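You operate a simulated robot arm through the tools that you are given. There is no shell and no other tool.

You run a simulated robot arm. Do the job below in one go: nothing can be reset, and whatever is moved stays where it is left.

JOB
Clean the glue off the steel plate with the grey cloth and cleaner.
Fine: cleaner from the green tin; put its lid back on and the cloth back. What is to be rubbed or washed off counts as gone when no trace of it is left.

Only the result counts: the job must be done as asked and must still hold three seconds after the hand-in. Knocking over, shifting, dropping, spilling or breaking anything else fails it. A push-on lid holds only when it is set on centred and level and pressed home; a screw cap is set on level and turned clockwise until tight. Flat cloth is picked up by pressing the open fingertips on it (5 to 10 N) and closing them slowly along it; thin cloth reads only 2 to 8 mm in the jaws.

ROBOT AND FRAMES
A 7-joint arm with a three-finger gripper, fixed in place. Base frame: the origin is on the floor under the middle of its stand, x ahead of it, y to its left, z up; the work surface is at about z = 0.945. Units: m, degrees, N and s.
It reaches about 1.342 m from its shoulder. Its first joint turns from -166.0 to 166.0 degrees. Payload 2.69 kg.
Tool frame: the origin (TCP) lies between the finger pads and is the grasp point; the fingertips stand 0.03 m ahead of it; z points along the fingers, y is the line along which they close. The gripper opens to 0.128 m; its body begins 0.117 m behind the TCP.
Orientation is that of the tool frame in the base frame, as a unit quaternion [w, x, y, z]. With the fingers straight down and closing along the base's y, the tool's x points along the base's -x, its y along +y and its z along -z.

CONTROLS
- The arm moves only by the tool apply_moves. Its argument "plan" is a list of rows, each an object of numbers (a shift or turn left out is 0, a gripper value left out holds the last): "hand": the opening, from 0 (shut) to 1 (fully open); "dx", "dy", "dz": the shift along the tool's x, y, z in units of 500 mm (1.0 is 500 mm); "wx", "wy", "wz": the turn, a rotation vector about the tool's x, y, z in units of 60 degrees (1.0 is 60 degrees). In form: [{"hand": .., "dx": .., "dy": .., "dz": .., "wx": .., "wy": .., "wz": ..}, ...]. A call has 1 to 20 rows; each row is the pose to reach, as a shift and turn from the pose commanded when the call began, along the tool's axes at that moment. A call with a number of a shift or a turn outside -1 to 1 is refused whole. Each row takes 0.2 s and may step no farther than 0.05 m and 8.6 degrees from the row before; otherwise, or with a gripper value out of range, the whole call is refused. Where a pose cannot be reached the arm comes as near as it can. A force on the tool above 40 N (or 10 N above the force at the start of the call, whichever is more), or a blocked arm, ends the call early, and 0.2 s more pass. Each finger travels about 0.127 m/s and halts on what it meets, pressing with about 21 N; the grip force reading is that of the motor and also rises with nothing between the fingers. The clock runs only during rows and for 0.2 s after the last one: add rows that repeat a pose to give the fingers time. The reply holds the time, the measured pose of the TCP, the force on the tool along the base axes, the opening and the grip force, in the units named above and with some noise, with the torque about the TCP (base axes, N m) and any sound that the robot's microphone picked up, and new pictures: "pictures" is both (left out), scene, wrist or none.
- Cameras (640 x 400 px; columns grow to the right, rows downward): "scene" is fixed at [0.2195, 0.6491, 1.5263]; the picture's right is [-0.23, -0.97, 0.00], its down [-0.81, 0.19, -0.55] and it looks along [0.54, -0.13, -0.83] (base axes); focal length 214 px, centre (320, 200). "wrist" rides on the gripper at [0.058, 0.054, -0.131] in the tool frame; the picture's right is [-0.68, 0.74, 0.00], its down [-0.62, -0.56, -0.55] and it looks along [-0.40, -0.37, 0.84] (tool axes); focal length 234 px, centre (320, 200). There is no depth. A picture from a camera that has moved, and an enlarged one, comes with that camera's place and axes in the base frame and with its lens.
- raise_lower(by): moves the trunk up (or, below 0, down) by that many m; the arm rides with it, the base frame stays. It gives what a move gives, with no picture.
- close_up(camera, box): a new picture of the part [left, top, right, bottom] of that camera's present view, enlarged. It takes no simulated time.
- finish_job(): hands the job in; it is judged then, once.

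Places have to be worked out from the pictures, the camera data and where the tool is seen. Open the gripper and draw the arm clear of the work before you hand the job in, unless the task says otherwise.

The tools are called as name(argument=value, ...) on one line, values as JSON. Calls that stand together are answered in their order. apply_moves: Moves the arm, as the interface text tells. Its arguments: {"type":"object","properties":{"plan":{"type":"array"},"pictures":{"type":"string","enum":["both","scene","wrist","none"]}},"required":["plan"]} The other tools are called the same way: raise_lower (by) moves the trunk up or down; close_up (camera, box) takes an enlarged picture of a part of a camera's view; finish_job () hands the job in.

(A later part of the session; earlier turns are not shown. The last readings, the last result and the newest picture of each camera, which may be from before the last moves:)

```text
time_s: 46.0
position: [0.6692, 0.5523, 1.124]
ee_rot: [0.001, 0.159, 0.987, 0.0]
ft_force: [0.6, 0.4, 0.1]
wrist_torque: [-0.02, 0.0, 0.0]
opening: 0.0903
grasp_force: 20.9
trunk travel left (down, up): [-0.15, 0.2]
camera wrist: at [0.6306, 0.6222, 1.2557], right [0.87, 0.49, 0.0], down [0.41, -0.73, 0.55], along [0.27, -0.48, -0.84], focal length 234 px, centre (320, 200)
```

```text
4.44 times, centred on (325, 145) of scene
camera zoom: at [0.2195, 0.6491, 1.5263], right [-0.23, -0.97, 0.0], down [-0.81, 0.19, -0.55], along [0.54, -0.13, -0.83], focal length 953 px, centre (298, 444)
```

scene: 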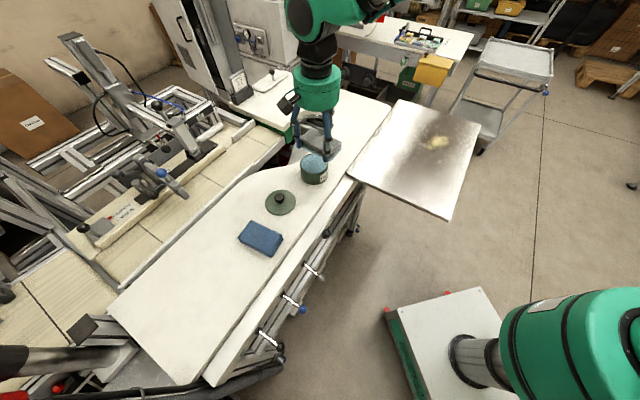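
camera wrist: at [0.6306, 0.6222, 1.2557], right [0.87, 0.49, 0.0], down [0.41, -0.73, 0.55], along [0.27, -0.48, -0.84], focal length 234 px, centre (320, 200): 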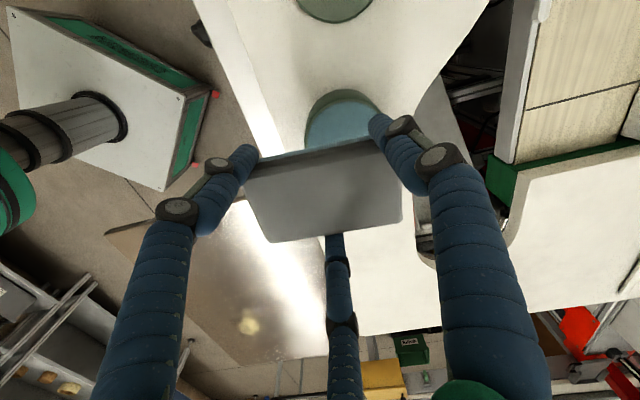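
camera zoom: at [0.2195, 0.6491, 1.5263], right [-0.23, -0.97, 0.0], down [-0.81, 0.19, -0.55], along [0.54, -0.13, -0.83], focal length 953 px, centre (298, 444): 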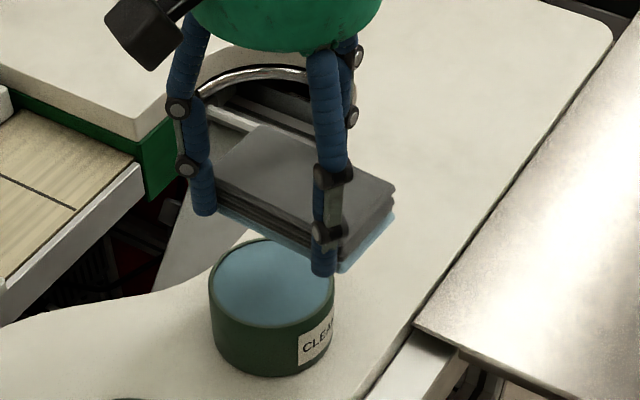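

The tin is undisturbed and the pad's underside is wet. I'll carry it over the plate to the far side of the glue, turning the hand 21° on the way, so the wrist camera looks straight down on the glue and the disc.

apply_moves(plan=[{"hand": 0.5, "dx": -0.04, "dy": -0.065, "dz": 0.0}, {"dx": -0.09, "dy": -0.14, "dz": 0.005, "wz": -0.03}, {"dx": -0.14, "dy": -0.218, "dz": 0.01, "wz": -0.06}, {"dx": -0.19, "dy": -0.296, "dz": 0.015, "wz": -0.1}, {"dx": -0.24, "dy": -0.374, "dz": 0.02, "wz": -0.14}, {"dx": -0.29, "dy": -0.452, "dz": 0.025, "wz": -0.18}, {"dx": -0.34, "dy": -0.53, "dz": 0.03, "wz": -0.22}, {"dx": -0.39, "dy": -0.608, "dz": 0.035, "wz": -0.26}, {"dx": -0.44, "dy": -0.686, "dz": 0.04, "wz": -0.3}, {"dx": -0.49, "dy": -0.764, "dz": 0.04, "wz": -0.33}, {"dx": -0.54, "dy": -0.842, "dz": 0.04, "wz": -0.355}, {"dx": -0.59, "dy": -0.91, "dz": 0.04, "wz": -0.355}, {"dx": -0.6224, "dy": -0.958, "dz": 0.04, "wz": -0.355}, {"dx": -0.6224, "dy": -0.958, "dz": 0.04, "wz": -0.355}], pictures="both")

close_up(camera="wrist", box=[220, 0, 420, 125])

close_up(camera="scene", box=[370, 90, 490, 190])

```text
time_s: 49.0
position: [0.8153, -0.0006, 1.1043]
ee_rot: [0.0, -0.027, 1.0, 0.0]
ft_force: [-0.3, -0.4, 0.1]
wrist_torque: [0.04, 0.03, -0.02]
opening: 0.0902
grasp_force: 20.9
trunk travel left (down, up): [-0.15, 0.2]
camera wrist: at [0.7544, 0.0502, 1.2364], right [0.64, 0.77, 0.0], down [0.65, -0.53, 0.55], along [0.42, -0.35, -0.84], focal length 234 px, centre (320, 200)
```

scene: 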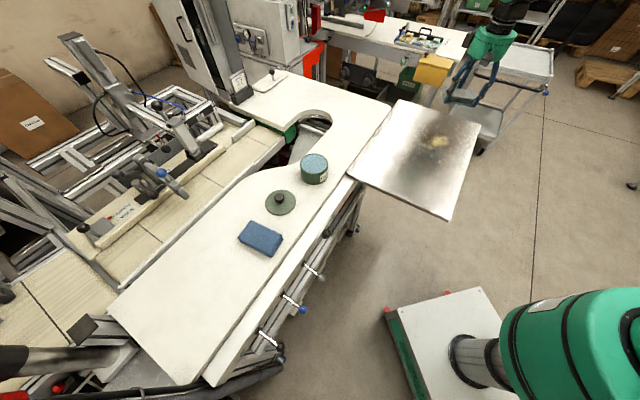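
wrist: 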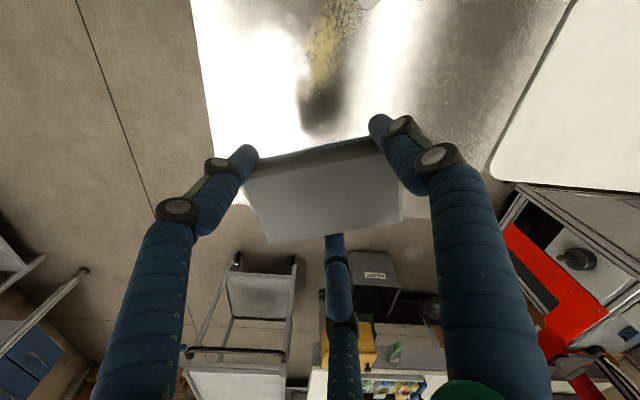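

```text
3.20 times, centred on (320, 62) of wrist
camera zoom: at [0.7544, 0.0502, 1.2364], right [0.64, 0.77, 0.0], down [0.65, -0.53, 0.55], along [0.42, -0.35, -0.84], focal length 749 px, centre (320, 640)
```

zoom: 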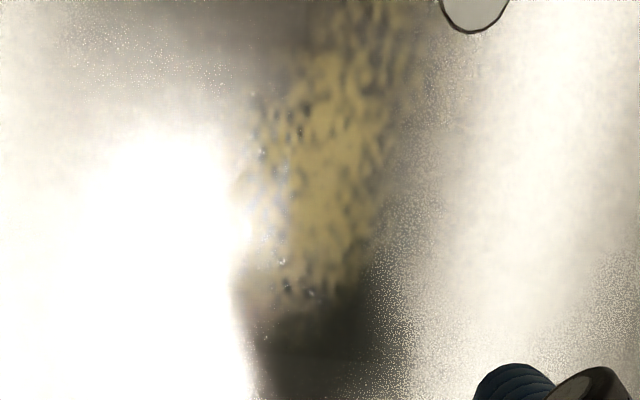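

```text
4.00 times, centred on (430, 140) of scene
camera zoom: at [0.2195, 0.6491, 1.5263], right [-0.23, -0.97, 0.0], down [-0.81, 0.19, -0.55], along [0.54, -0.13, -0.83], focal length 858 px, centre (-120, 440)
```

zoom: 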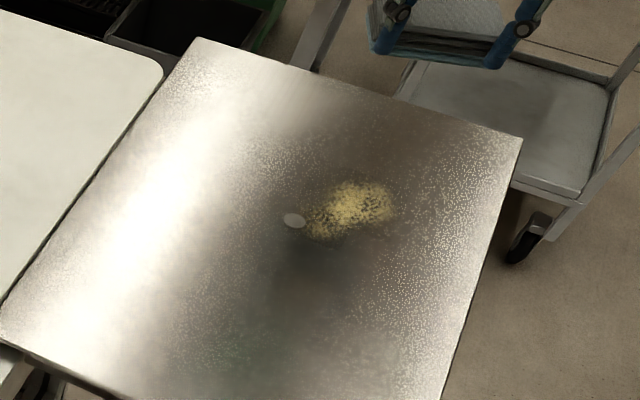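

The glue and disc are at the very top of the picture. I'll slide the hand back about 6 cm towards −x/+y, still at height, to bring both fully into view.

apply_moves(plan=[{"hand": 0.5, "dx": 0.045, "dy": 0.04}, {"dx": 0.09, "dy": 0.078}, {"dx": 0.09, "dy": 0.078}], pictures="wrist")

close_up(camera="wrist", box=[260, 10, 420, 110])

close_up(camera="scene", box=[410, 122, 460, 157])

```text
time_s: 49.8
position: [0.7672, 0.0368, 1.1049]
ee_rot: [0.001, -0.027, 1.0, -0.001]
ft_force: [0.4, 1.3, -1.1]
wrist_torque: [-0.06, -0.06, 0.0]
opening: 0.0899
grasp_force: 20.6
trunk travel left (down, up): [-0.15, 0.2]
camera wrist: at [0.7062, 0.0885, 1.2363], right [0.64, 0.77, 0.0], down [0.65, -0.53, 0.55], along [0.42, -0.35, -0.84], focal length 234 px, centre (320, 200)
```

wrist: 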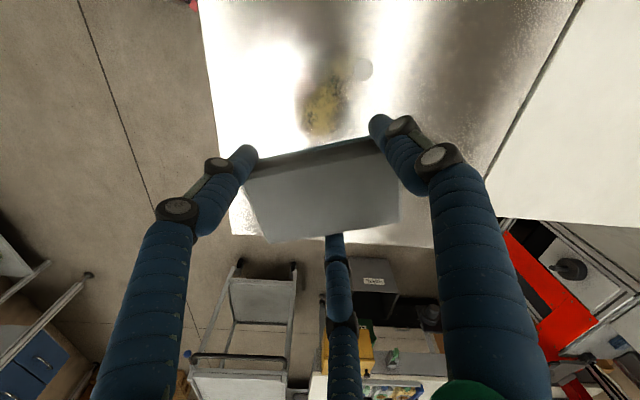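

```text
4.00 times, centred on (340, 60) of wrist
camera zoom: at [0.7062, 0.0885, 1.2363], right [0.64, 0.77, 0.0], down [0.65, -0.53, 0.55], along [0.42, -0.35, -0.84], focal length 937 px, centre (240, 760)
```

zoom: 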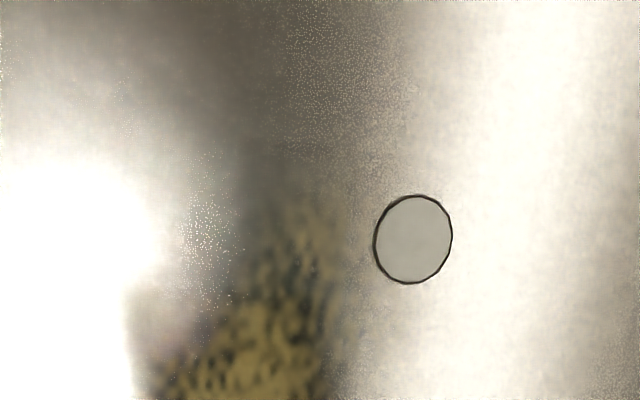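

```text
11.43 times, centred on (435, 140) of scene
camera zoom: at [0.2195, 0.6491, 1.5263], right [-0.23, -0.97, 0.0], down [-0.81, 0.19, -0.55], along [0.54, -0.13, -0.83], focal length 2451 px, centre (-994, 891)
```

zoom: 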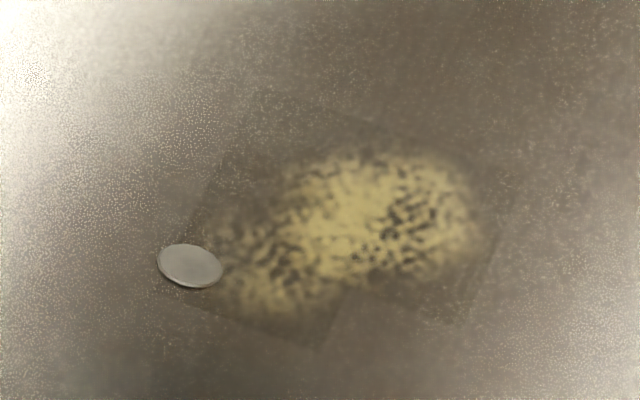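

The disc is near (0.752, 0.111) and about 21 mm across; the nearest glue lies some 6–8 mm from its edge. I'll zoom further on that gap, because I must not touch the disc.

close_up(camera="scene", box=[420, 138, 440, 152])

close_up(camera="wrist", box=[300, 50, 380, 130])

```text
16.00 times, centred on (430, 145) of scene
camera zoom: at [0.2195, 0.6491, 1.5263], right [-0.23, -0.97, 0.0], down [-0.81, 0.19, -0.55], along [0.54, -0.13, -0.83], focal length 3432 px, centre (-1440, 1080)
```

zoom: 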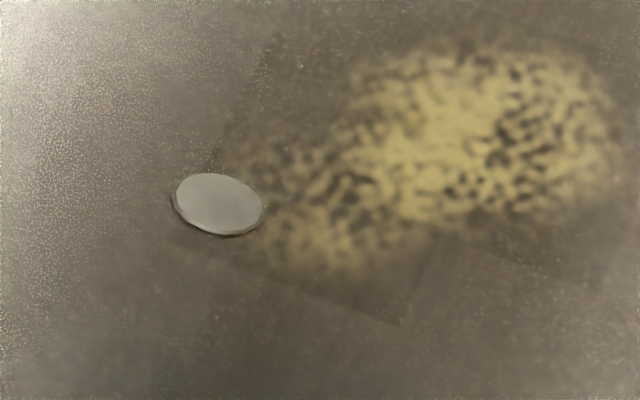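

```text
5.00 times, centred on (340, 90) of wrist
camera zoom: at [0.7062, 0.0885, 1.2363], right [0.64, 0.77, 0.0], down [0.65, -0.53, 0.55], along [0.42, -0.35, -0.84], focal length 1171 px, centre (220, 750)
```

zoom: 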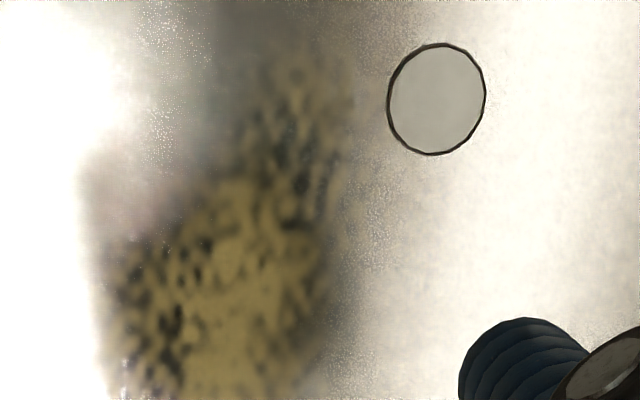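

The glue tail ends a few mm from the disc. I'll turn the hand by about −76° so the pad's long −u side, which the wrist camera sees, faces the disc; then I can watch the clearance while stroking parallel to that edge.

apply_moves(plan=[{"hand": 0.5, "wz": 0.13}, {"wz": 0.27}, {"wz": 0.41}, {"wz": 0.55}, {"wz": 0.69}, {"wz": 0.83}, {"wz": 0.97}, {"wz": 0.97}], pictures="none")

apply_moves(plan=[{"hand": 0.5, "wz": 0.13}, {"wz": 0.25}, {"wz": 0.298}, {"wz": 0.298}], pictures="both")

close_up(camera="scene", box=[380, 80, 500, 170])

```text
time_s: 51.6
position: [0.7688, 0.0354, 1.105]
ee_rot: [0.0, 0.463, 0.886, -0.001]
ft_force: [1.2, -0.4, -0.1]
wrist_torque: [0.0, 0.0, 0.01]
opening: 0.09
grasp_force: 21.0
trunk travel left (down, up): [-0.15, 0.2]
```

```text
time_s: 52.6
position: [0.7685, 0.0362, 1.1044]
ee_rot: [0.0, 0.595, 0.804, 0.0]
ft_force: [-0.5, -0.2, -0.7]
wrist_torque: [0.03, 0.01, 0.0]
opening: 0.0903
grasp_force: 21.0
trunk travel left (down, up): [-0.15, 0.2]
camera wrist: at [0.8024, 0.1085, 1.2365], right [0.9, -0.43, 0.0], down [-0.36, -0.75, 0.55], along [-0.24, -0.5, -0.84], focal length 234 px, centre (320, 200)
```

scene: 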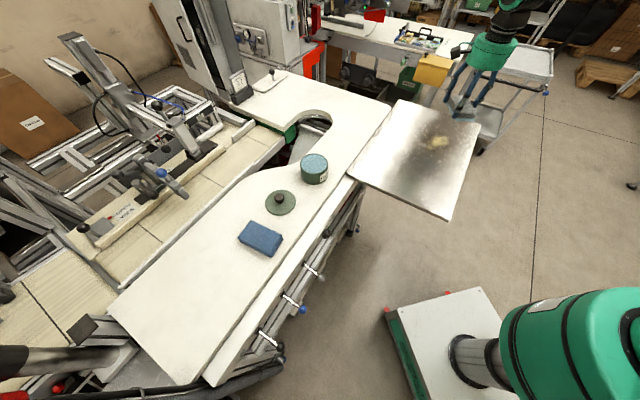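
wrist: 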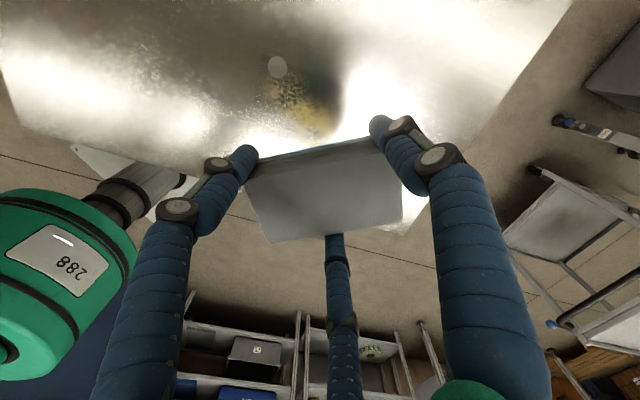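

```text
4.44 times, centred on (440, 125) of scene
camera zoom: at [0.2195, 0.6491, 1.5263], right [-0.23, -0.97, 0.0], down [-0.81, 0.19, -0.55], along [0.54, -0.13, -0.83], focal length 953 px, centre (-213, 533)
```

zoom: 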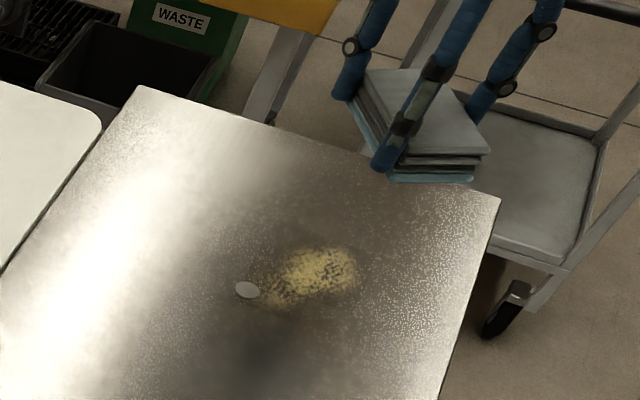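

The orientation reached ψ=−73°, and the wrist view shows the disc and glue just beyond the pad's facing edge. I'll zoom in to fix the disc and glue coordinates from this view.

close_up(camera="wrist", box=[230, 35, 390, 165])

close_up(camera="scene", box=[455, 80, 515, 125])

```text
3.08 times, centred on (310, 100) of wrist
camera zoom: at [0.8024, 0.1085, 1.2365], right [0.9, -0.43, 0.0], down [-0.36, -0.75, 0.55], along [-0.24, -0.5, -0.84], focal length 720 px, centre (351, 508)
```

zoom: 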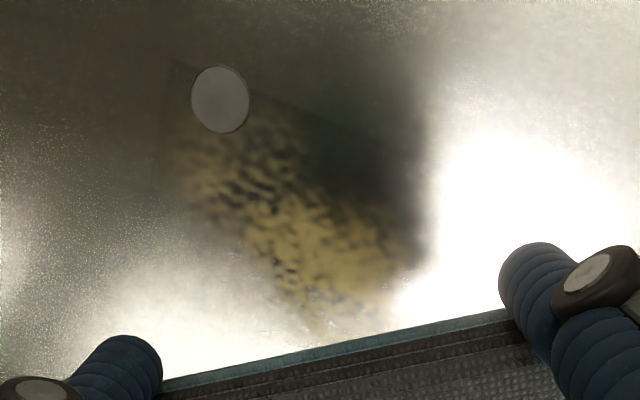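

```text
8.89 times, centred on (485, 102) of scene
camera zoom: at [0.2195, 0.6491, 1.5263], right [-0.23, -0.97, 0.0], down [-0.81, 0.19, -0.55], along [0.54, -0.13, -0.83], focal length 1906 px, centre (-1147, 1067)
```

zoom: 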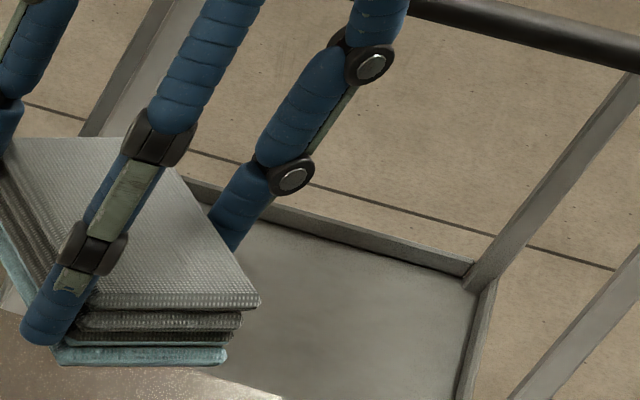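

Triangulating the two wrist views puts the disc's top at z≈0.946, so the plate is at about 0.944 and the disc is thin, centred near (0.753, 0.111). I'll start on the part of the glue farthest from the disc: position the pad there (its near edge about 54 mm from the disc centre) and descend to just above the plate.

apply_moves(plan=[{"hand": 0.5, "dx": 0.012, "dy": -0.025, "dz": 0.05, "wz": 0.03}, {"dx": 0.0252, "dy": -0.0516, "dz": 0.11, "wz": 0.067}, {"dx": 0.0252, "dy": -0.0516, "dz": 0.17, "wz": 0.067}, {"dx": 0.0252, "dy": -0.0516, "dz": 0.208, "wz": 0.067}, {"dx": 0.0252, "dy": -0.0516, "dz": 0.208, "wz": 0.067}], pictures="both")

close_up(camera="scene", box=[390, 80, 490, 160])

close_up(camera="wrist", box=[230, 35, 390, 165])

```text
time_s: 53.8
position: [0.7398, 0.0397, 1.0017]
ee_rot: [0.0, 0.623, 0.782, 0.0]
ft_force: [1.1, -0.5, -0.9]
wrist_torque: [0.03, 0.04, -0.01]
opening: 0.0902
grasp_force: 20.8
trunk travel left (down, up): [-0.15, 0.2]
camera wrist: at [0.7785, 0.11, 1.133], right [0.87, -0.49, 0.0], down [-0.41, -0.73, 0.55], along [-0.27, -0.48, -0.84], focal length 234 px, centre (320, 200)
```

scene: 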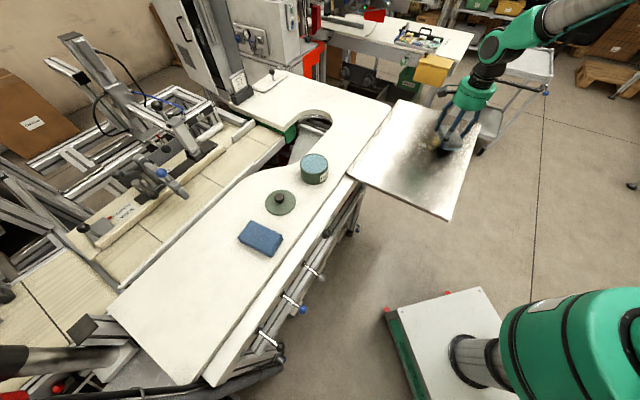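
wrist: 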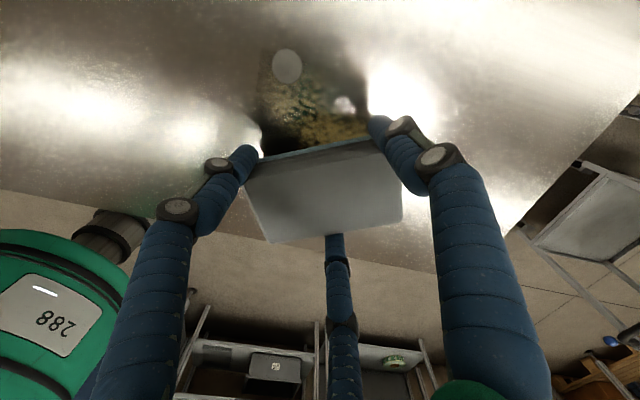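

```text
5.00 times, centred on (440, 120) of scene
camera zoom: at [0.2195, 0.6491, 1.5263], right [-0.23, -0.97, 0.0], down [-0.81, 0.19, -0.55], along [0.54, -0.13, -0.83], focal length 1072 px, centre (-280, 600)
```

zoom: 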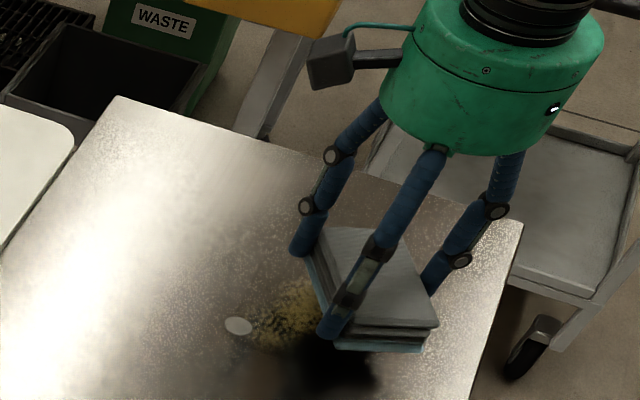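

```text
3.08 times, centred on (310, 100) of wrist
camera zoom: at [0.7785, 0.11, 1.133], right [0.87, -0.49, 0.0], down [-0.41, -0.73, 0.55], along [-0.27, -0.48, -0.84], focal length 720 px, centre (351, 508)
```

zoom: 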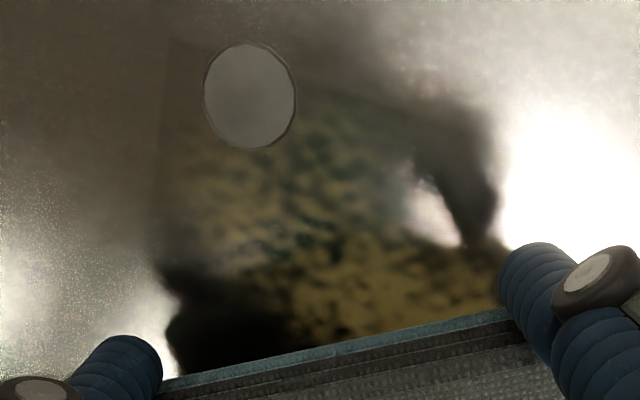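

The disc position holds at (0.753, 0.111). I'll lower now to make contact, in small steps.

apply_moves(plan=[{"hand": 0.5, "dz": 0.01}, {"dz": 0.02}, {"dz": 0.026}, {"dz": 0.026}], pictures="none")

```text
time_s: 54.8
position: [0.7402, 0.0402, 0.9878]
ee_rot: [0.0, 0.623, 0.783, 0.0]
ft_force: [0.8, 0.3, 0.4]
wrist_torque: [0.03, 0.01, -0.01]
opening: 0.0901
grasp_force: 20.8
trunk travel left (down, up): [-0.15, 0.2]
```

No contact yet at 0.988, so I'll continue down in 1 mm steps.

apply_moves(plan=[{"hand": 0.5, "dz": 0.002}, {"dz": 0.004}, {"dz": 0.006}, {"dz": 0.006}], pictures="none")

```text
time_s: 55.8
position: [0.7407, 0.0406, 0.9839]
ee_rot: [0.0, 0.622, 0.783, 0.0]
ft_force: [-0.2, -0.6, -1.3]
wrist_torque: [0.01, -0.01, -0.01]
opening: 0.09
grasp_force: 21.0
trunk travel left (down, up): [-0.15, 0.2]
```

apply_moves(plan=[{"hand": 0.5, "dz": 0.002}, {"dz": 0.004}, {"dz": 0.004}], pictures="none")

```text
time_s: 56.6
position: [0.7415, 0.0402, 0.9809]
ee_rot: [0.0, 0.623, 0.783, 0.0]
ft_force: [-0.5, -0.2, -0.4]
wrist_torque: [0.01, 0.0, -0.01]
opening: 0.0901
grasp_force: 20.9
trunk travel left (down, up): [-0.15, 0.2]
```

Still no contact at about 0.982. I'll take another 2 mm in 1 mm steps.

apply_moves(plan=[{"hand": 0.5, "dz": 0.002}, {"dz": 0.004}, {"dz": 0.004}], pictures="none")

```text
time_s: 57.4
position: [0.7416, 0.0395, 0.9816]
ee_rot: [0.0, 0.622, 0.783, 0.001]
ft_force: [0.5, -0.4, 2.4]
wrist_torque: [-0.07, 0.13, 0.06]
opening: 0.0902
grasp_force: 20.6
trunk travel left (down, up): [-0.15, 0.2]
```

First contact at 2.4 N. I'll add about 0.7 mm for a working pressure of 6–10 N.

apply_moves(plan=[{"hand": 0.5, "dz": 0.0014}, {"dz": 0.0014}], pictures="none")

```text
time_s: 58.0
position: [0.7409, 0.0387, 0.9806]
ee_rot: [0.001, 0.623, 0.782, 0.001]
ft_force: [-0.1, 1.7, 7.5]
wrist_torque: [-0.15, 0.52, -0.01]
opening: 0.0899
grasp_force: 20.9
trunk travel left (down, up): [-0.15, 0.2]
```

7.5 N now, but the torque shows the load sits on the −l end, so the pad is tilted slightly in the grip. I'll tilt 0.8° to level the contact and check again.

apply_moves(plan=[{"hand": 0.5, "wx": 0.0115, "wy": 0.0067}, {"wx": 0.0115, "wy": 0.0067}], pictures="none")

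```text
time_s: 58.6
position: [0.7399, 0.0397, 0.9808]
ee_rot: [-0.006, 0.622, 0.783, -0.001]
ft_force: [3.6, -0.9, 9.1]
wrist_torque: [-0.46, -0.47, 0.11]
opening: 0.0901
grasp_force: 20.5
trunk travel left (down, up): [-0.15, 0.2]
```

Now it is slightly over-corrected towards the +l/+u corner. I'll take back about 0.35° and tilt 0.5° towards the −u side.

apply_moves(plan=[{"hand": 0.5, "wx": -0.0008, "wy": -0.0101}, {"wx": -0.0008, "wy": -0.0101}], pictures="none")

```text
time_s: 59.2
position: [0.7396, 0.0406, 0.9802]
ee_rot: [-0.001, 0.622, 0.783, -0.005]
ft_force: [2.8, 1.4, 9.2]
wrist_torque: [0.1, -0.6, 0.08]
opening: 0.0901
grasp_force: 20.8
trunk travel left (down, up): [-0.15, 0.2]
```

The load is closer to level now. One more fine correction, then I'll begin stroking along the pad's long axis, away from the disc.

apply_moves(plan=[{"hand": 0.5, "wx": -0.0053, "wy": 0.0008}, {"wx": -0.0053, "wy": 0.0008}], pictures="none")

apply_moves(plan=[{"hand": 0.5, "dx": -0.01, "dy": 0.0173}, {"dx": -0.02, "dy": 0.0346}, {"dx": -0.03, "dy": 0.052}, {"dx": -0.04, "dy": 0.0693}, {"dx": -0.025, "dy": 0.0433}, {"dx": -0.01, "dy": 0.0173}, {"dx": 0.005, "dy": -0.0087}, {"dx": 0.02, "dy": -0.0346}, {"dx": 0.03, "dy": -0.052}, {"dx": 0.02, "dy": -0.0346}, {"dx": 0.005, "dy": -0.0087}, {"dx": -0.01, "dy": 0.0173}, {"dx": -0.025, "dy": 0.0433}, {"dx": -0.04, "dy": 0.0693}, {"dx": -0.025, "dy": 0.0433}, {"dx": -0.01, "dy": 0.0173}, {"dx": 0.0, "dy": 0.0}], pictures="both")

close_up(camera="wrist", box=[230, 35, 390, 165])

close_up(camera="scene", box=[390, 80, 490, 160])

```text
time_s: 59.8
position: [0.7394, 0.0414, 0.981]
ee_rot: [0.0, 0.623, 0.782, -0.002]
ft_force: [0.6, 0.4, 6.4]
wrist_torque: [0.16, 0.04, -0.01]
opening: 0.0902
grasp_force: 20.9
trunk travel left (down, up): [-0.15, 0.2]
```

```text
time_s: 63.4
position: [0.7389, 0.0406, 0.9794]
ee_rot: [0.0, 0.623, 0.782, -0.003]
ft_force: [-2.5, -0.2, 6.6]
wrist_torque: [-0.14, -0.22, -0.03]
opening: 0.0901
grasp_force: 21.1
trunk travel left (down, up): [-0.15, 0.2]
camera wrist: at [0.7787, 0.1115, 1.1109], right [0.87, -0.49, 0.0], down [-0.41, -0.72, 0.55], along [-0.27, -0.48, -0.83], focal length 234 px, centre (320, 200)
```

scene: 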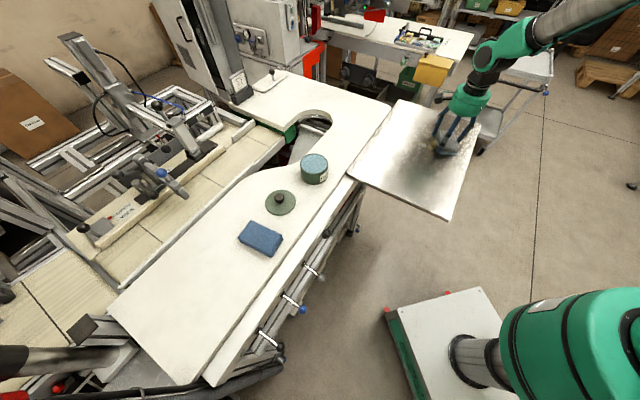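
wrist: 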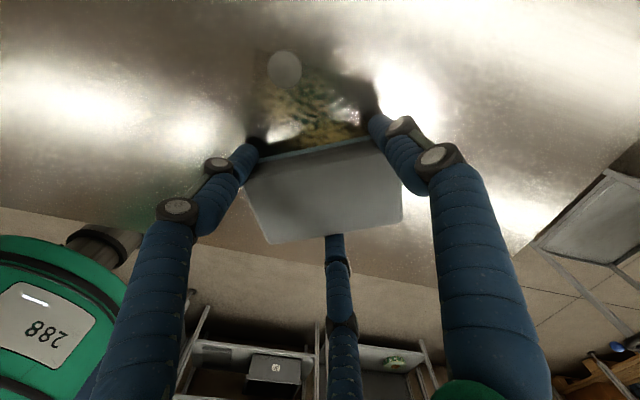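

```text
3.08 times, centred on (310, 100) of wrist
camera zoom: at [0.7787, 0.1115, 1.1109], right [0.87, -0.49, 0.0], down [-0.41, -0.72, 0.55], along [-0.27, -0.48, -0.83], focal length 720 px, centre (351, 508)
```

zoom: 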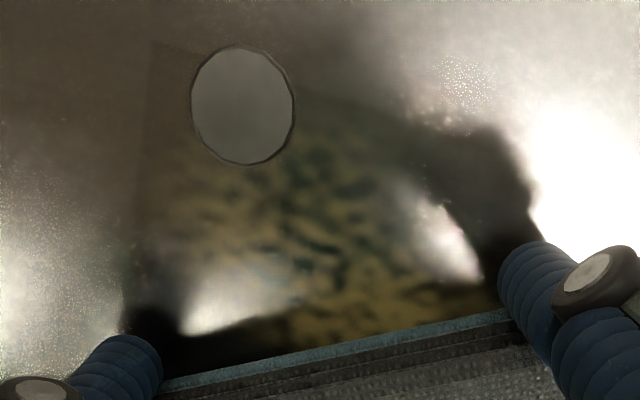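

```text
5.00 times, centred on (440, 120) of scene
camera zoom: at [0.2195, 0.6491, 1.5263], right [-0.23, -0.97, 0.0], down [-0.81, 0.19, -0.55], along [0.54, -0.13, -0.83], focal length 1072 px, centre (-280, 600)
```

zoom: 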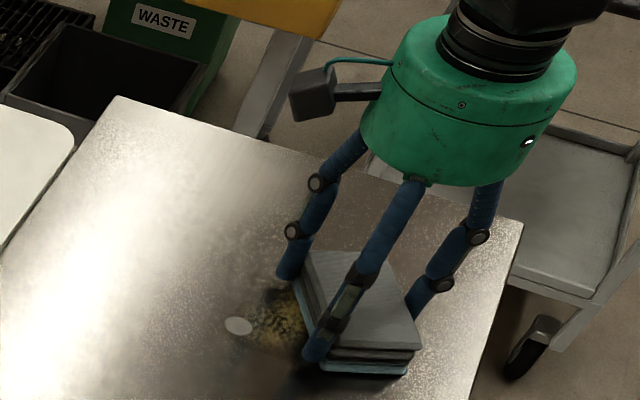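

Strokes ran smoothly at 6–7 N. I'll work a lane 12 mm and then 24 mm nearer the disc (the pad edge still about 20 mm from it), then lift and check the result.

apply_moves(plan=[{"hand": 0.5, "dx": 0.0104, "dy": 0.006}, {"dx": 0.0208, "dy": 0.012}, {"dx": 0.0358, "dy": -0.014}, {"dx": 0.0508, "dy": -0.04}, {"dx": 0.0308, "dy": -0.0053}, {"dx": 0.0108, "dy": 0.0293}, {"dx": -0.0042, "dy": 0.0553}, {"dx": -0.0192, "dy": 0.0813}, {"dx": -0.0042, "dy": 0.0553}, {"dx": 0.0108, "dy": 0.0293}, {"dx": 0.0416, "dy": 0.024}, {"dx": 0.0566, "dy": -0.002}, {"dx": 0.0716, "dy": -0.028}, {"dx": 0.0516, "dy": 0.0067}, {"dx": 0.0316, "dy": 0.0413}, {"dx": 0.0166, "dy": 0.0673}, {"dx": 0.0016, "dy": 0.0933}, {"dx": 0.0166, "dy": 0.0673}, {"dx": 0.0316, "dy": 0.0413}, {"dx": 0.0416, "dy": 0.024}], pictures="none")

```text
time_s: 67.6
position: [0.7477, 0.0629, 0.9792]
ee_rot: [-0.001, 0.622, 0.783, -0.003]
ft_force: [-0.1, -0.8, 8.3]
wrist_torque: [-0.15, -0.08, 0.02]
opening: 0.0904
grasp_force: 21.0
trunk travel left (down, up): [-0.15, 0.2]
```

Force stayed at about 8 N. I'll lift and draw back away from the disc to see how much glue is gone.

apply_moves(plan=[{"hand": 0.5, "dz": -0.02}, {"dz": -0.08}, {"dx": -0.05, "dy": -0.03, "dz": -0.14}, {"dx": -0.11, "dy": -0.065, "dz": -0.18}, {"dx": -0.16, "dy": -0.095, "dz": -0.2}, {"dx": -0.16, "dy": -0.095, "dz": -0.2}], pictures="both")

close_up(camera="wrist", box=[230, 15, 390, 145])

close_up(camera="scene", box=[410, 120, 460, 157])

```text
time_s: 69.0
position: [0.7186, -0.0265, 1.0794]
ee_rot: [-0.001, 0.622, 0.783, -0.003]
ft_force: [-0.3, -0.4, -0.2]
wrist_torque: [0.01, -0.04, 0.01]
opening: 0.0901
grasp_force: 21.2
trunk travel left (down, up): [-0.15, 0.2]
camera wrist: at [0.7587, 0.0437, 1.2099], right [0.87, -0.49, 0.0], down [-0.41, -0.73, 0.55], along [-0.27, -0.48, -0.83], focal length 234 px, centre (320, 200)
```

scene: 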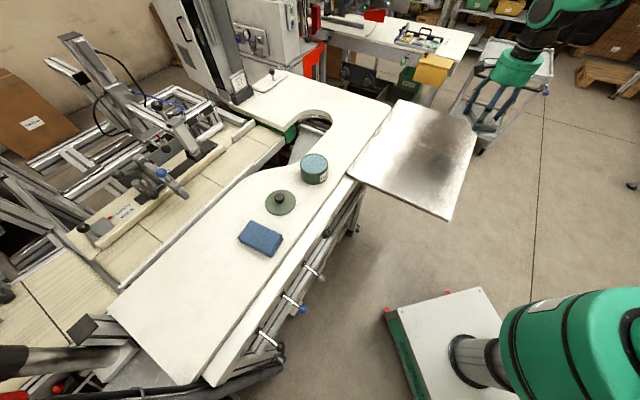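
wrist: 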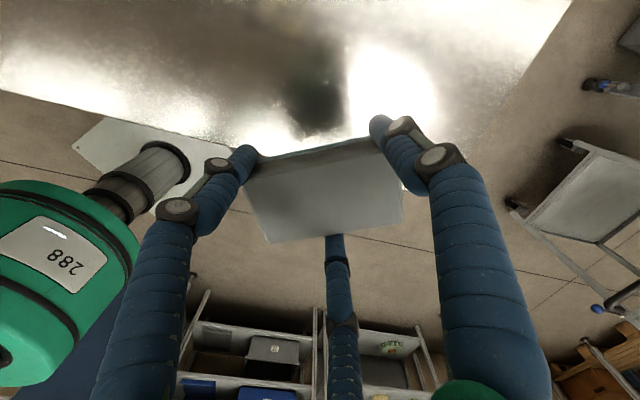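

```text
3.08 times, centred on (310, 80) of wrist
camera zoom: at [0.7587, 0.0437, 1.2099], right [0.87, -0.49, 0.0], down [-0.41, -0.73, 0.55], along [-0.27, -0.48, -0.83], focal length 720 px, centre (351, 569)
```

zoom: 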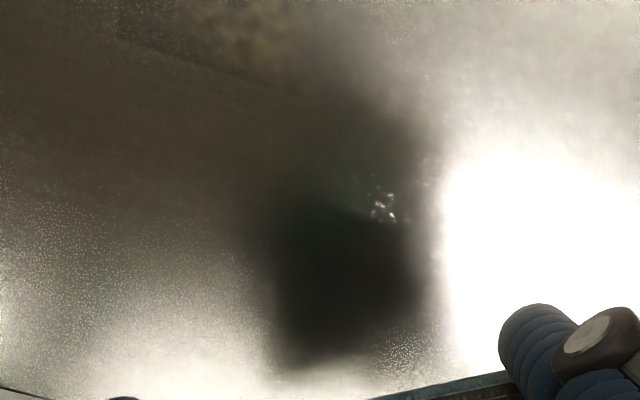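

```text
10.81 times, centred on (435, 138) of scene
camera zoom: at [0.2195, 0.6491, 1.5263], right [-0.23, -0.97, 0.0], down [-0.81, 0.19, -0.55], along [0.54, -0.13, -0.83], focal length 2319 px, centre (-923, 865)
```

zoom: 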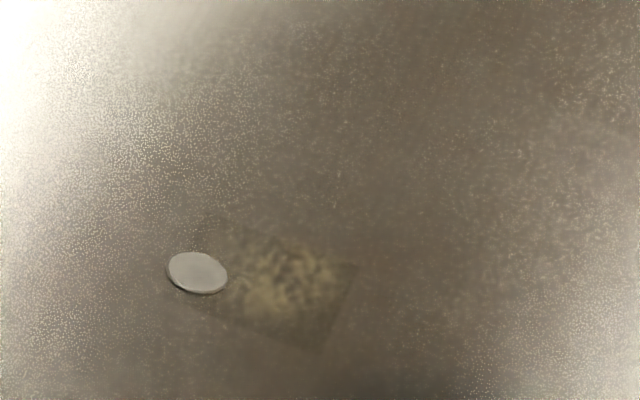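

Very good: the main patch is completely gone and the disc hasn't moved; only the small, faded tail patch beside the disc remains. I'll return hovering 5 mm above the plate, one lane nearer the disc, and check the clearance.

apply_moves(plan=[{"hand": 0.5, "dx": 0.05, "dy": 0.03, "dz": 0.02}, {"dx": 0.11, "dy": 0.065, "dz": 0.06}, {"dx": 0.17, "dy": 0.1, "dz": 0.11}, {"dx": 0.179, "dy": 0.106, "dz": 0.16}, {"dx": 0.179, "dy": 0.106, "dz": 0.19}, {"dx": 0.179, "dy": 0.106, "dz": 0.19}], pictures="both")

close_up(camera="wrist", box=[230, 45, 390, 175])

close_up(camera="scene", box=[410, 110, 470, 160])

```text
time_s: 70.4
position: [0.7513, 0.0748, 0.9836]
ee_rot: [0.0, 0.622, 0.783, -0.003]
ft_force: [-0.5, 0.0, -0.9]
wrist_torque: [0.06, 0.04, 0.0]
opening: 0.09
grasp_force: 20.5
trunk travel left (down, up): [-0.15, 0.2]
camera wrist: at [0.7904, 0.1448, 1.1146], right [0.87, -0.49, 0.0], down [-0.41, -0.72, 0.55], along [-0.27, -0.48, -0.83], focal length 234 px, centre (320, 200)
```

scene: 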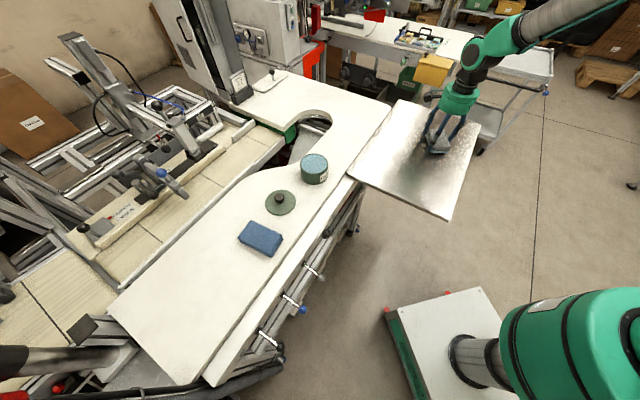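
wrist: 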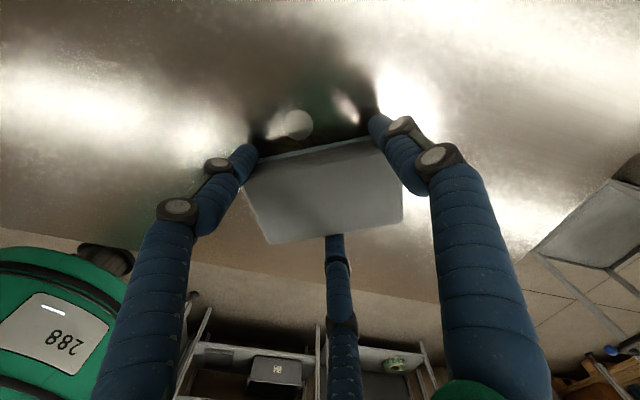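

```text
3.08 times, centred on (310, 110) of wrist
camera zoom: at [0.7904, 0.1448, 1.1146], right [0.87, -0.49, 0.0], down [-0.41, -0.72, 0.55], along [-0.27, -0.48, -0.83], focal length 720 px, centre (351, 477)
```

zoom: 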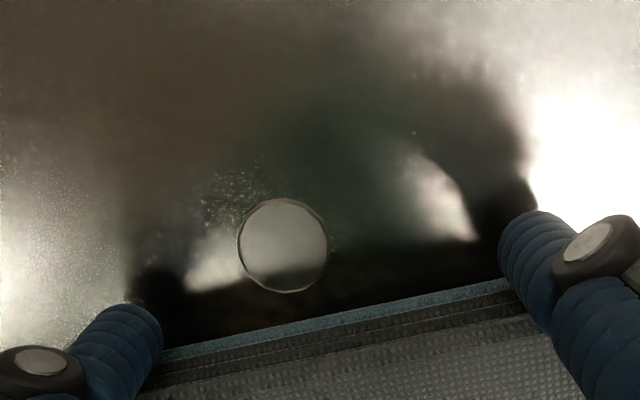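

```text
8.00 times, centred on (440, 135) of scene
camera zoom: at [0.2195, 0.6491, 1.5263], right [-0.23, -0.97, 0.0], down [-0.81, 0.19, -0.55], along [0.54, -0.13, -0.83], focal length 1716 px, centre (-640, 720)
```

zoom: 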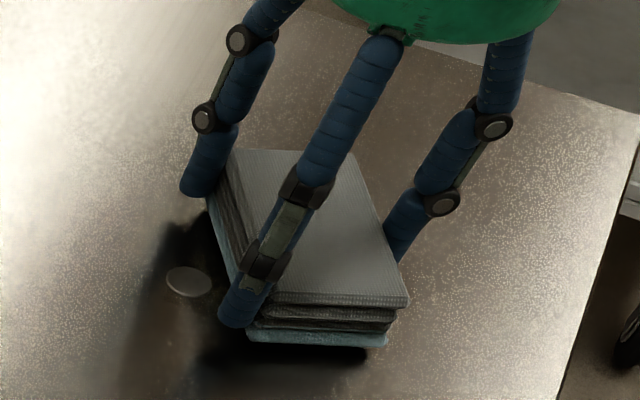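

The pad's edge is about 9 mm from the disc, so it's safe to press here. I'll do short strokes parallel to the edge, keeping both near fingers away from the disc sideways.

apply_moves(plan=[{"hand": 0.5, "dz": 0.005}, {"dz": 0.01}, {"dx": 0.007, "dy": -0.012, "dz": 0.01}, {"dx": 0.014, "dy": -0.024, "dz": 0.01}, {"dx": 0.022, "dy": -0.038, "dz": 0.01}, {"dx": 0.014, "dy": -0.024, "dz": 0.01}, {"dx": 0.005, "dy": -0.0087, "dz": 0.01}, {"dx": -0.005, "dy": 0.0087, "dz": 0.01}, {"dx": -0.01, "dy": 0.0173, "dz": 0.01}, {"dx": 0.0, "dy": 0.0, "dz": 0.01}, {"dx": 0.01, "dy": -0.0173, "dz": 0.01}, {"dx": 0.022, "dy": -0.038, "dz": 0.01}, {"dx": 0.01, "dy": -0.0173, "dz": 0.01}, {"dx": 0.0, "dy": 0.0, "dz": 0.01}, {"dx": -0.01, "dy": 0.0173, "dz": 0.01}, {"dx": 0.0, "dy": 0.0, "dz": 0.01}], pictures="none")

close_up(camera="wrist", box=[230, 45, 390, 175])

close_up(camera="scene", box=[410, 110, 470, 160])

```text
time_s: 73.8
position: [0.7501, 0.0748, 0.9791]
ee_rot: [0.0, 0.623, 0.782, -0.002]
ft_force: [-1.6, 1.3, 4.6]
wrist_torque: [-0.06, -0.11, 0.0]
opening: 0.0901
grasp_force: 21.1
trunk travel left (down, up): [-0.15, 0.2]
```

```text
3.08 times, centred on (310, 110) of wrist
camera zoom: at [0.7895, 0.1449, 1.1108], right [0.87, -0.49, 0.0], down [-0.41, -0.72, 0.55], along [-0.27, -0.48, -0.83], focal length 720 px, centre (351, 477)
```

zoom: 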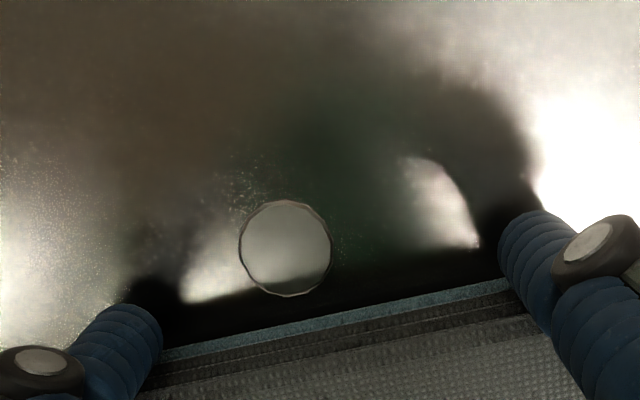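

```text
8.00 times, centred on (440, 135) of scene
camera zoom: at [0.2195, 0.6491, 1.5263], right [-0.23, -0.97, 0.0], down [-0.81, 0.19, -0.55], along [0.54, -0.13, -0.83], focal length 1716 px, centre (-640, 720)
```

zoom: 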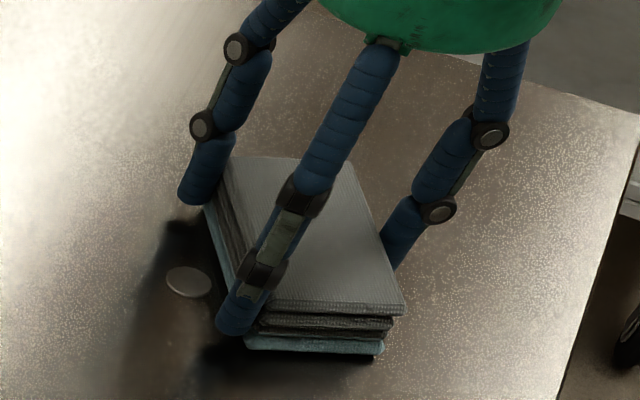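

The disc is undisturbed and the gap is still about 8 mm. I'll lift, draw back and inspect.

apply_moves(plan=[{"hand": 0.5, "dz": -0.02}, {"dz": -0.08}, {"dx": -0.05, "dy": -0.03, "dz": -0.14}, {"dx": -0.1, "dy": -0.06, "dz": -0.18}, {"dx": -0.12, "dy": -0.07, "dz": -0.2}, {"dx": -0.12, "dy": -0.07, "dz": -0.2}], pictures="wrist")

close_up(camera="wrist", box=[230, 15, 390, 145])

close_up(camera="scene", box=[410, 120, 460, 157])

close_up(camera="scene", box=[420, 138, 440, 152])

```text
time_s: 75.2
position: [0.7311, 0.0085, 1.0825]
ee_rot: [0.0, 0.623, 0.783, -0.003]
ft_force: [-0.5, -0.8, -1.2]
wrist_torque: [0.04, -0.02, 0.02]
opening: 0.09
grasp_force: 21.4
trunk travel left (down, up): [-0.15, 0.2]
camera wrist: at [0.7705, 0.0787, 1.2126], right [0.87, -0.49, 0.0], down [-0.41, -0.72, 0.55], along [-0.27, -0.48, -0.83], focal length 234 px, centre (320, 200)
```

wrist: 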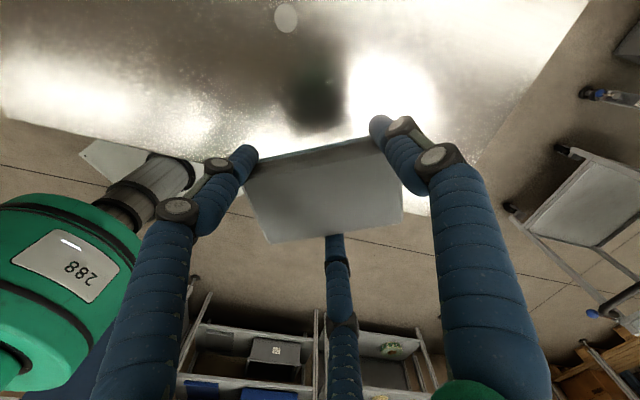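

```text
3.08 times, centred on (310, 80) of wrist
camera zoom: at [0.7705, 0.0787, 1.2126], right [0.87, -0.49, 0.0], down [-0.41, -0.72, 0.55], along [-0.27, -0.48, -0.83], focal length 720 px, centre (351, 569)
```

zoom: 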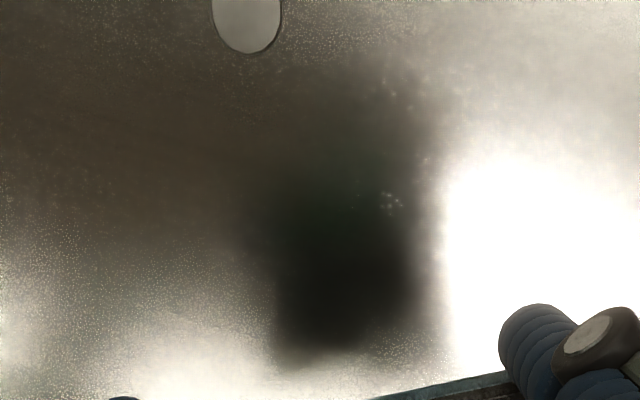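

```text
10.81 times, centred on (435, 138) of scene
camera zoom: at [0.2195, 0.6491, 1.5263], right [-0.23, -0.97, 0.0], down [-0.81, 0.19, -0.55], along [0.54, -0.13, -0.83], focal length 2319 px, centre (-923, 865)
```

zoom: 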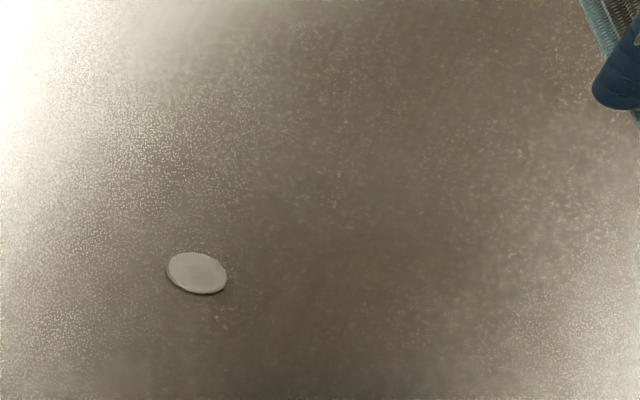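

```text
16.00 times, centred on (430, 145) of scene
camera zoom: at [0.2195, 0.6491, 1.5263], right [-0.23, -0.97, 0.0], down [-0.81, 0.19, -0.55], along [0.54, -0.13, -0.83], focal length 3432 px, centre (-1440, 1080)
```

zoom: 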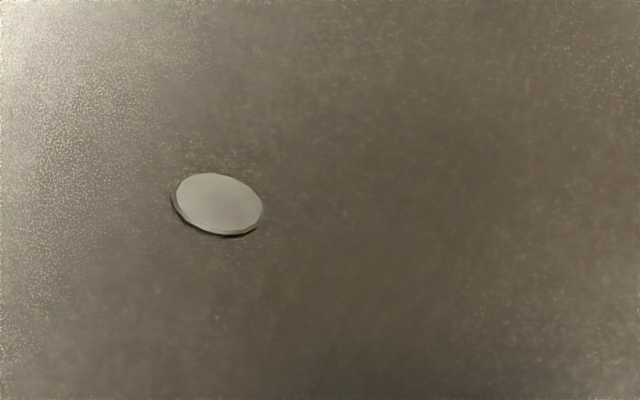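

No glue or patch outline remains and the disc sits exactly where it was. For safety I'll make one more light pass over the same lanes, working away from the disc, to make sure no residue is left.

apply_moves(plan=[{"hand": 0.5, "dx": 0.05, "dy": 0.03, "dz": 0.03}, {"dx": 0.1, "dy": 0.06, "dz": 0.1}, {"dx": 0.12, "dy": 0.07, "dz": 0.16}, {"dx": 0.12, "dy": 0.07, "dz": 0.19}, {"dx": 0.12, "dy": 0.07, "dz": 0.2}, {"dx": 0.13, "dy": 0.0527, "dz": 0.2}, {"dx": 0.142, "dy": 0.032, "dz": 0.2}, {"dx": 0.13, "dy": 0.0527, "dz": 0.2}, {"dx": 0.115, "dy": 0.0787, "dz": 0.2}, {"dx": 0.11, "dy": 0.0873, "dz": 0.2}, {"dx": 0.12, "dy": 0.07, "dz": 0.2}, {"dx": 0.0854, "dy": 0.05, "dz": 0.2}, {"dx": 0.1054, "dy": 0.0154, "dz": 0.2}, {"dx": 0.0854, "dy": 0.05, "dz": 0.2}, {"dx": 0.0554, "dy": 0.102, "dz": 0.2}, {"dx": 0.0507, "dy": 0.03, "dz": 0.2}, {"dx": 0.0707, "dy": -0.0046, "dz": 0.2}, {"dx": 0.0507, "dy": 0.03, "dz": 0.2}, {"dx": 0.0207, "dy": 0.082, "dz": 0.2}], pictures="none")

```text
time_s: 79.2
position: [0.7654, 0.0249, 0.9799]
ee_rot: [0.0, 0.623, 0.783, -0.003]
ft_force: [-1.1, 0.2, 0.4]
wrist_torque: [0.0, -0.08, -0.01]
opening: 0.0903
grasp_force: 21.1
trunk travel left (down, up): [-0.15, 0.2]
```

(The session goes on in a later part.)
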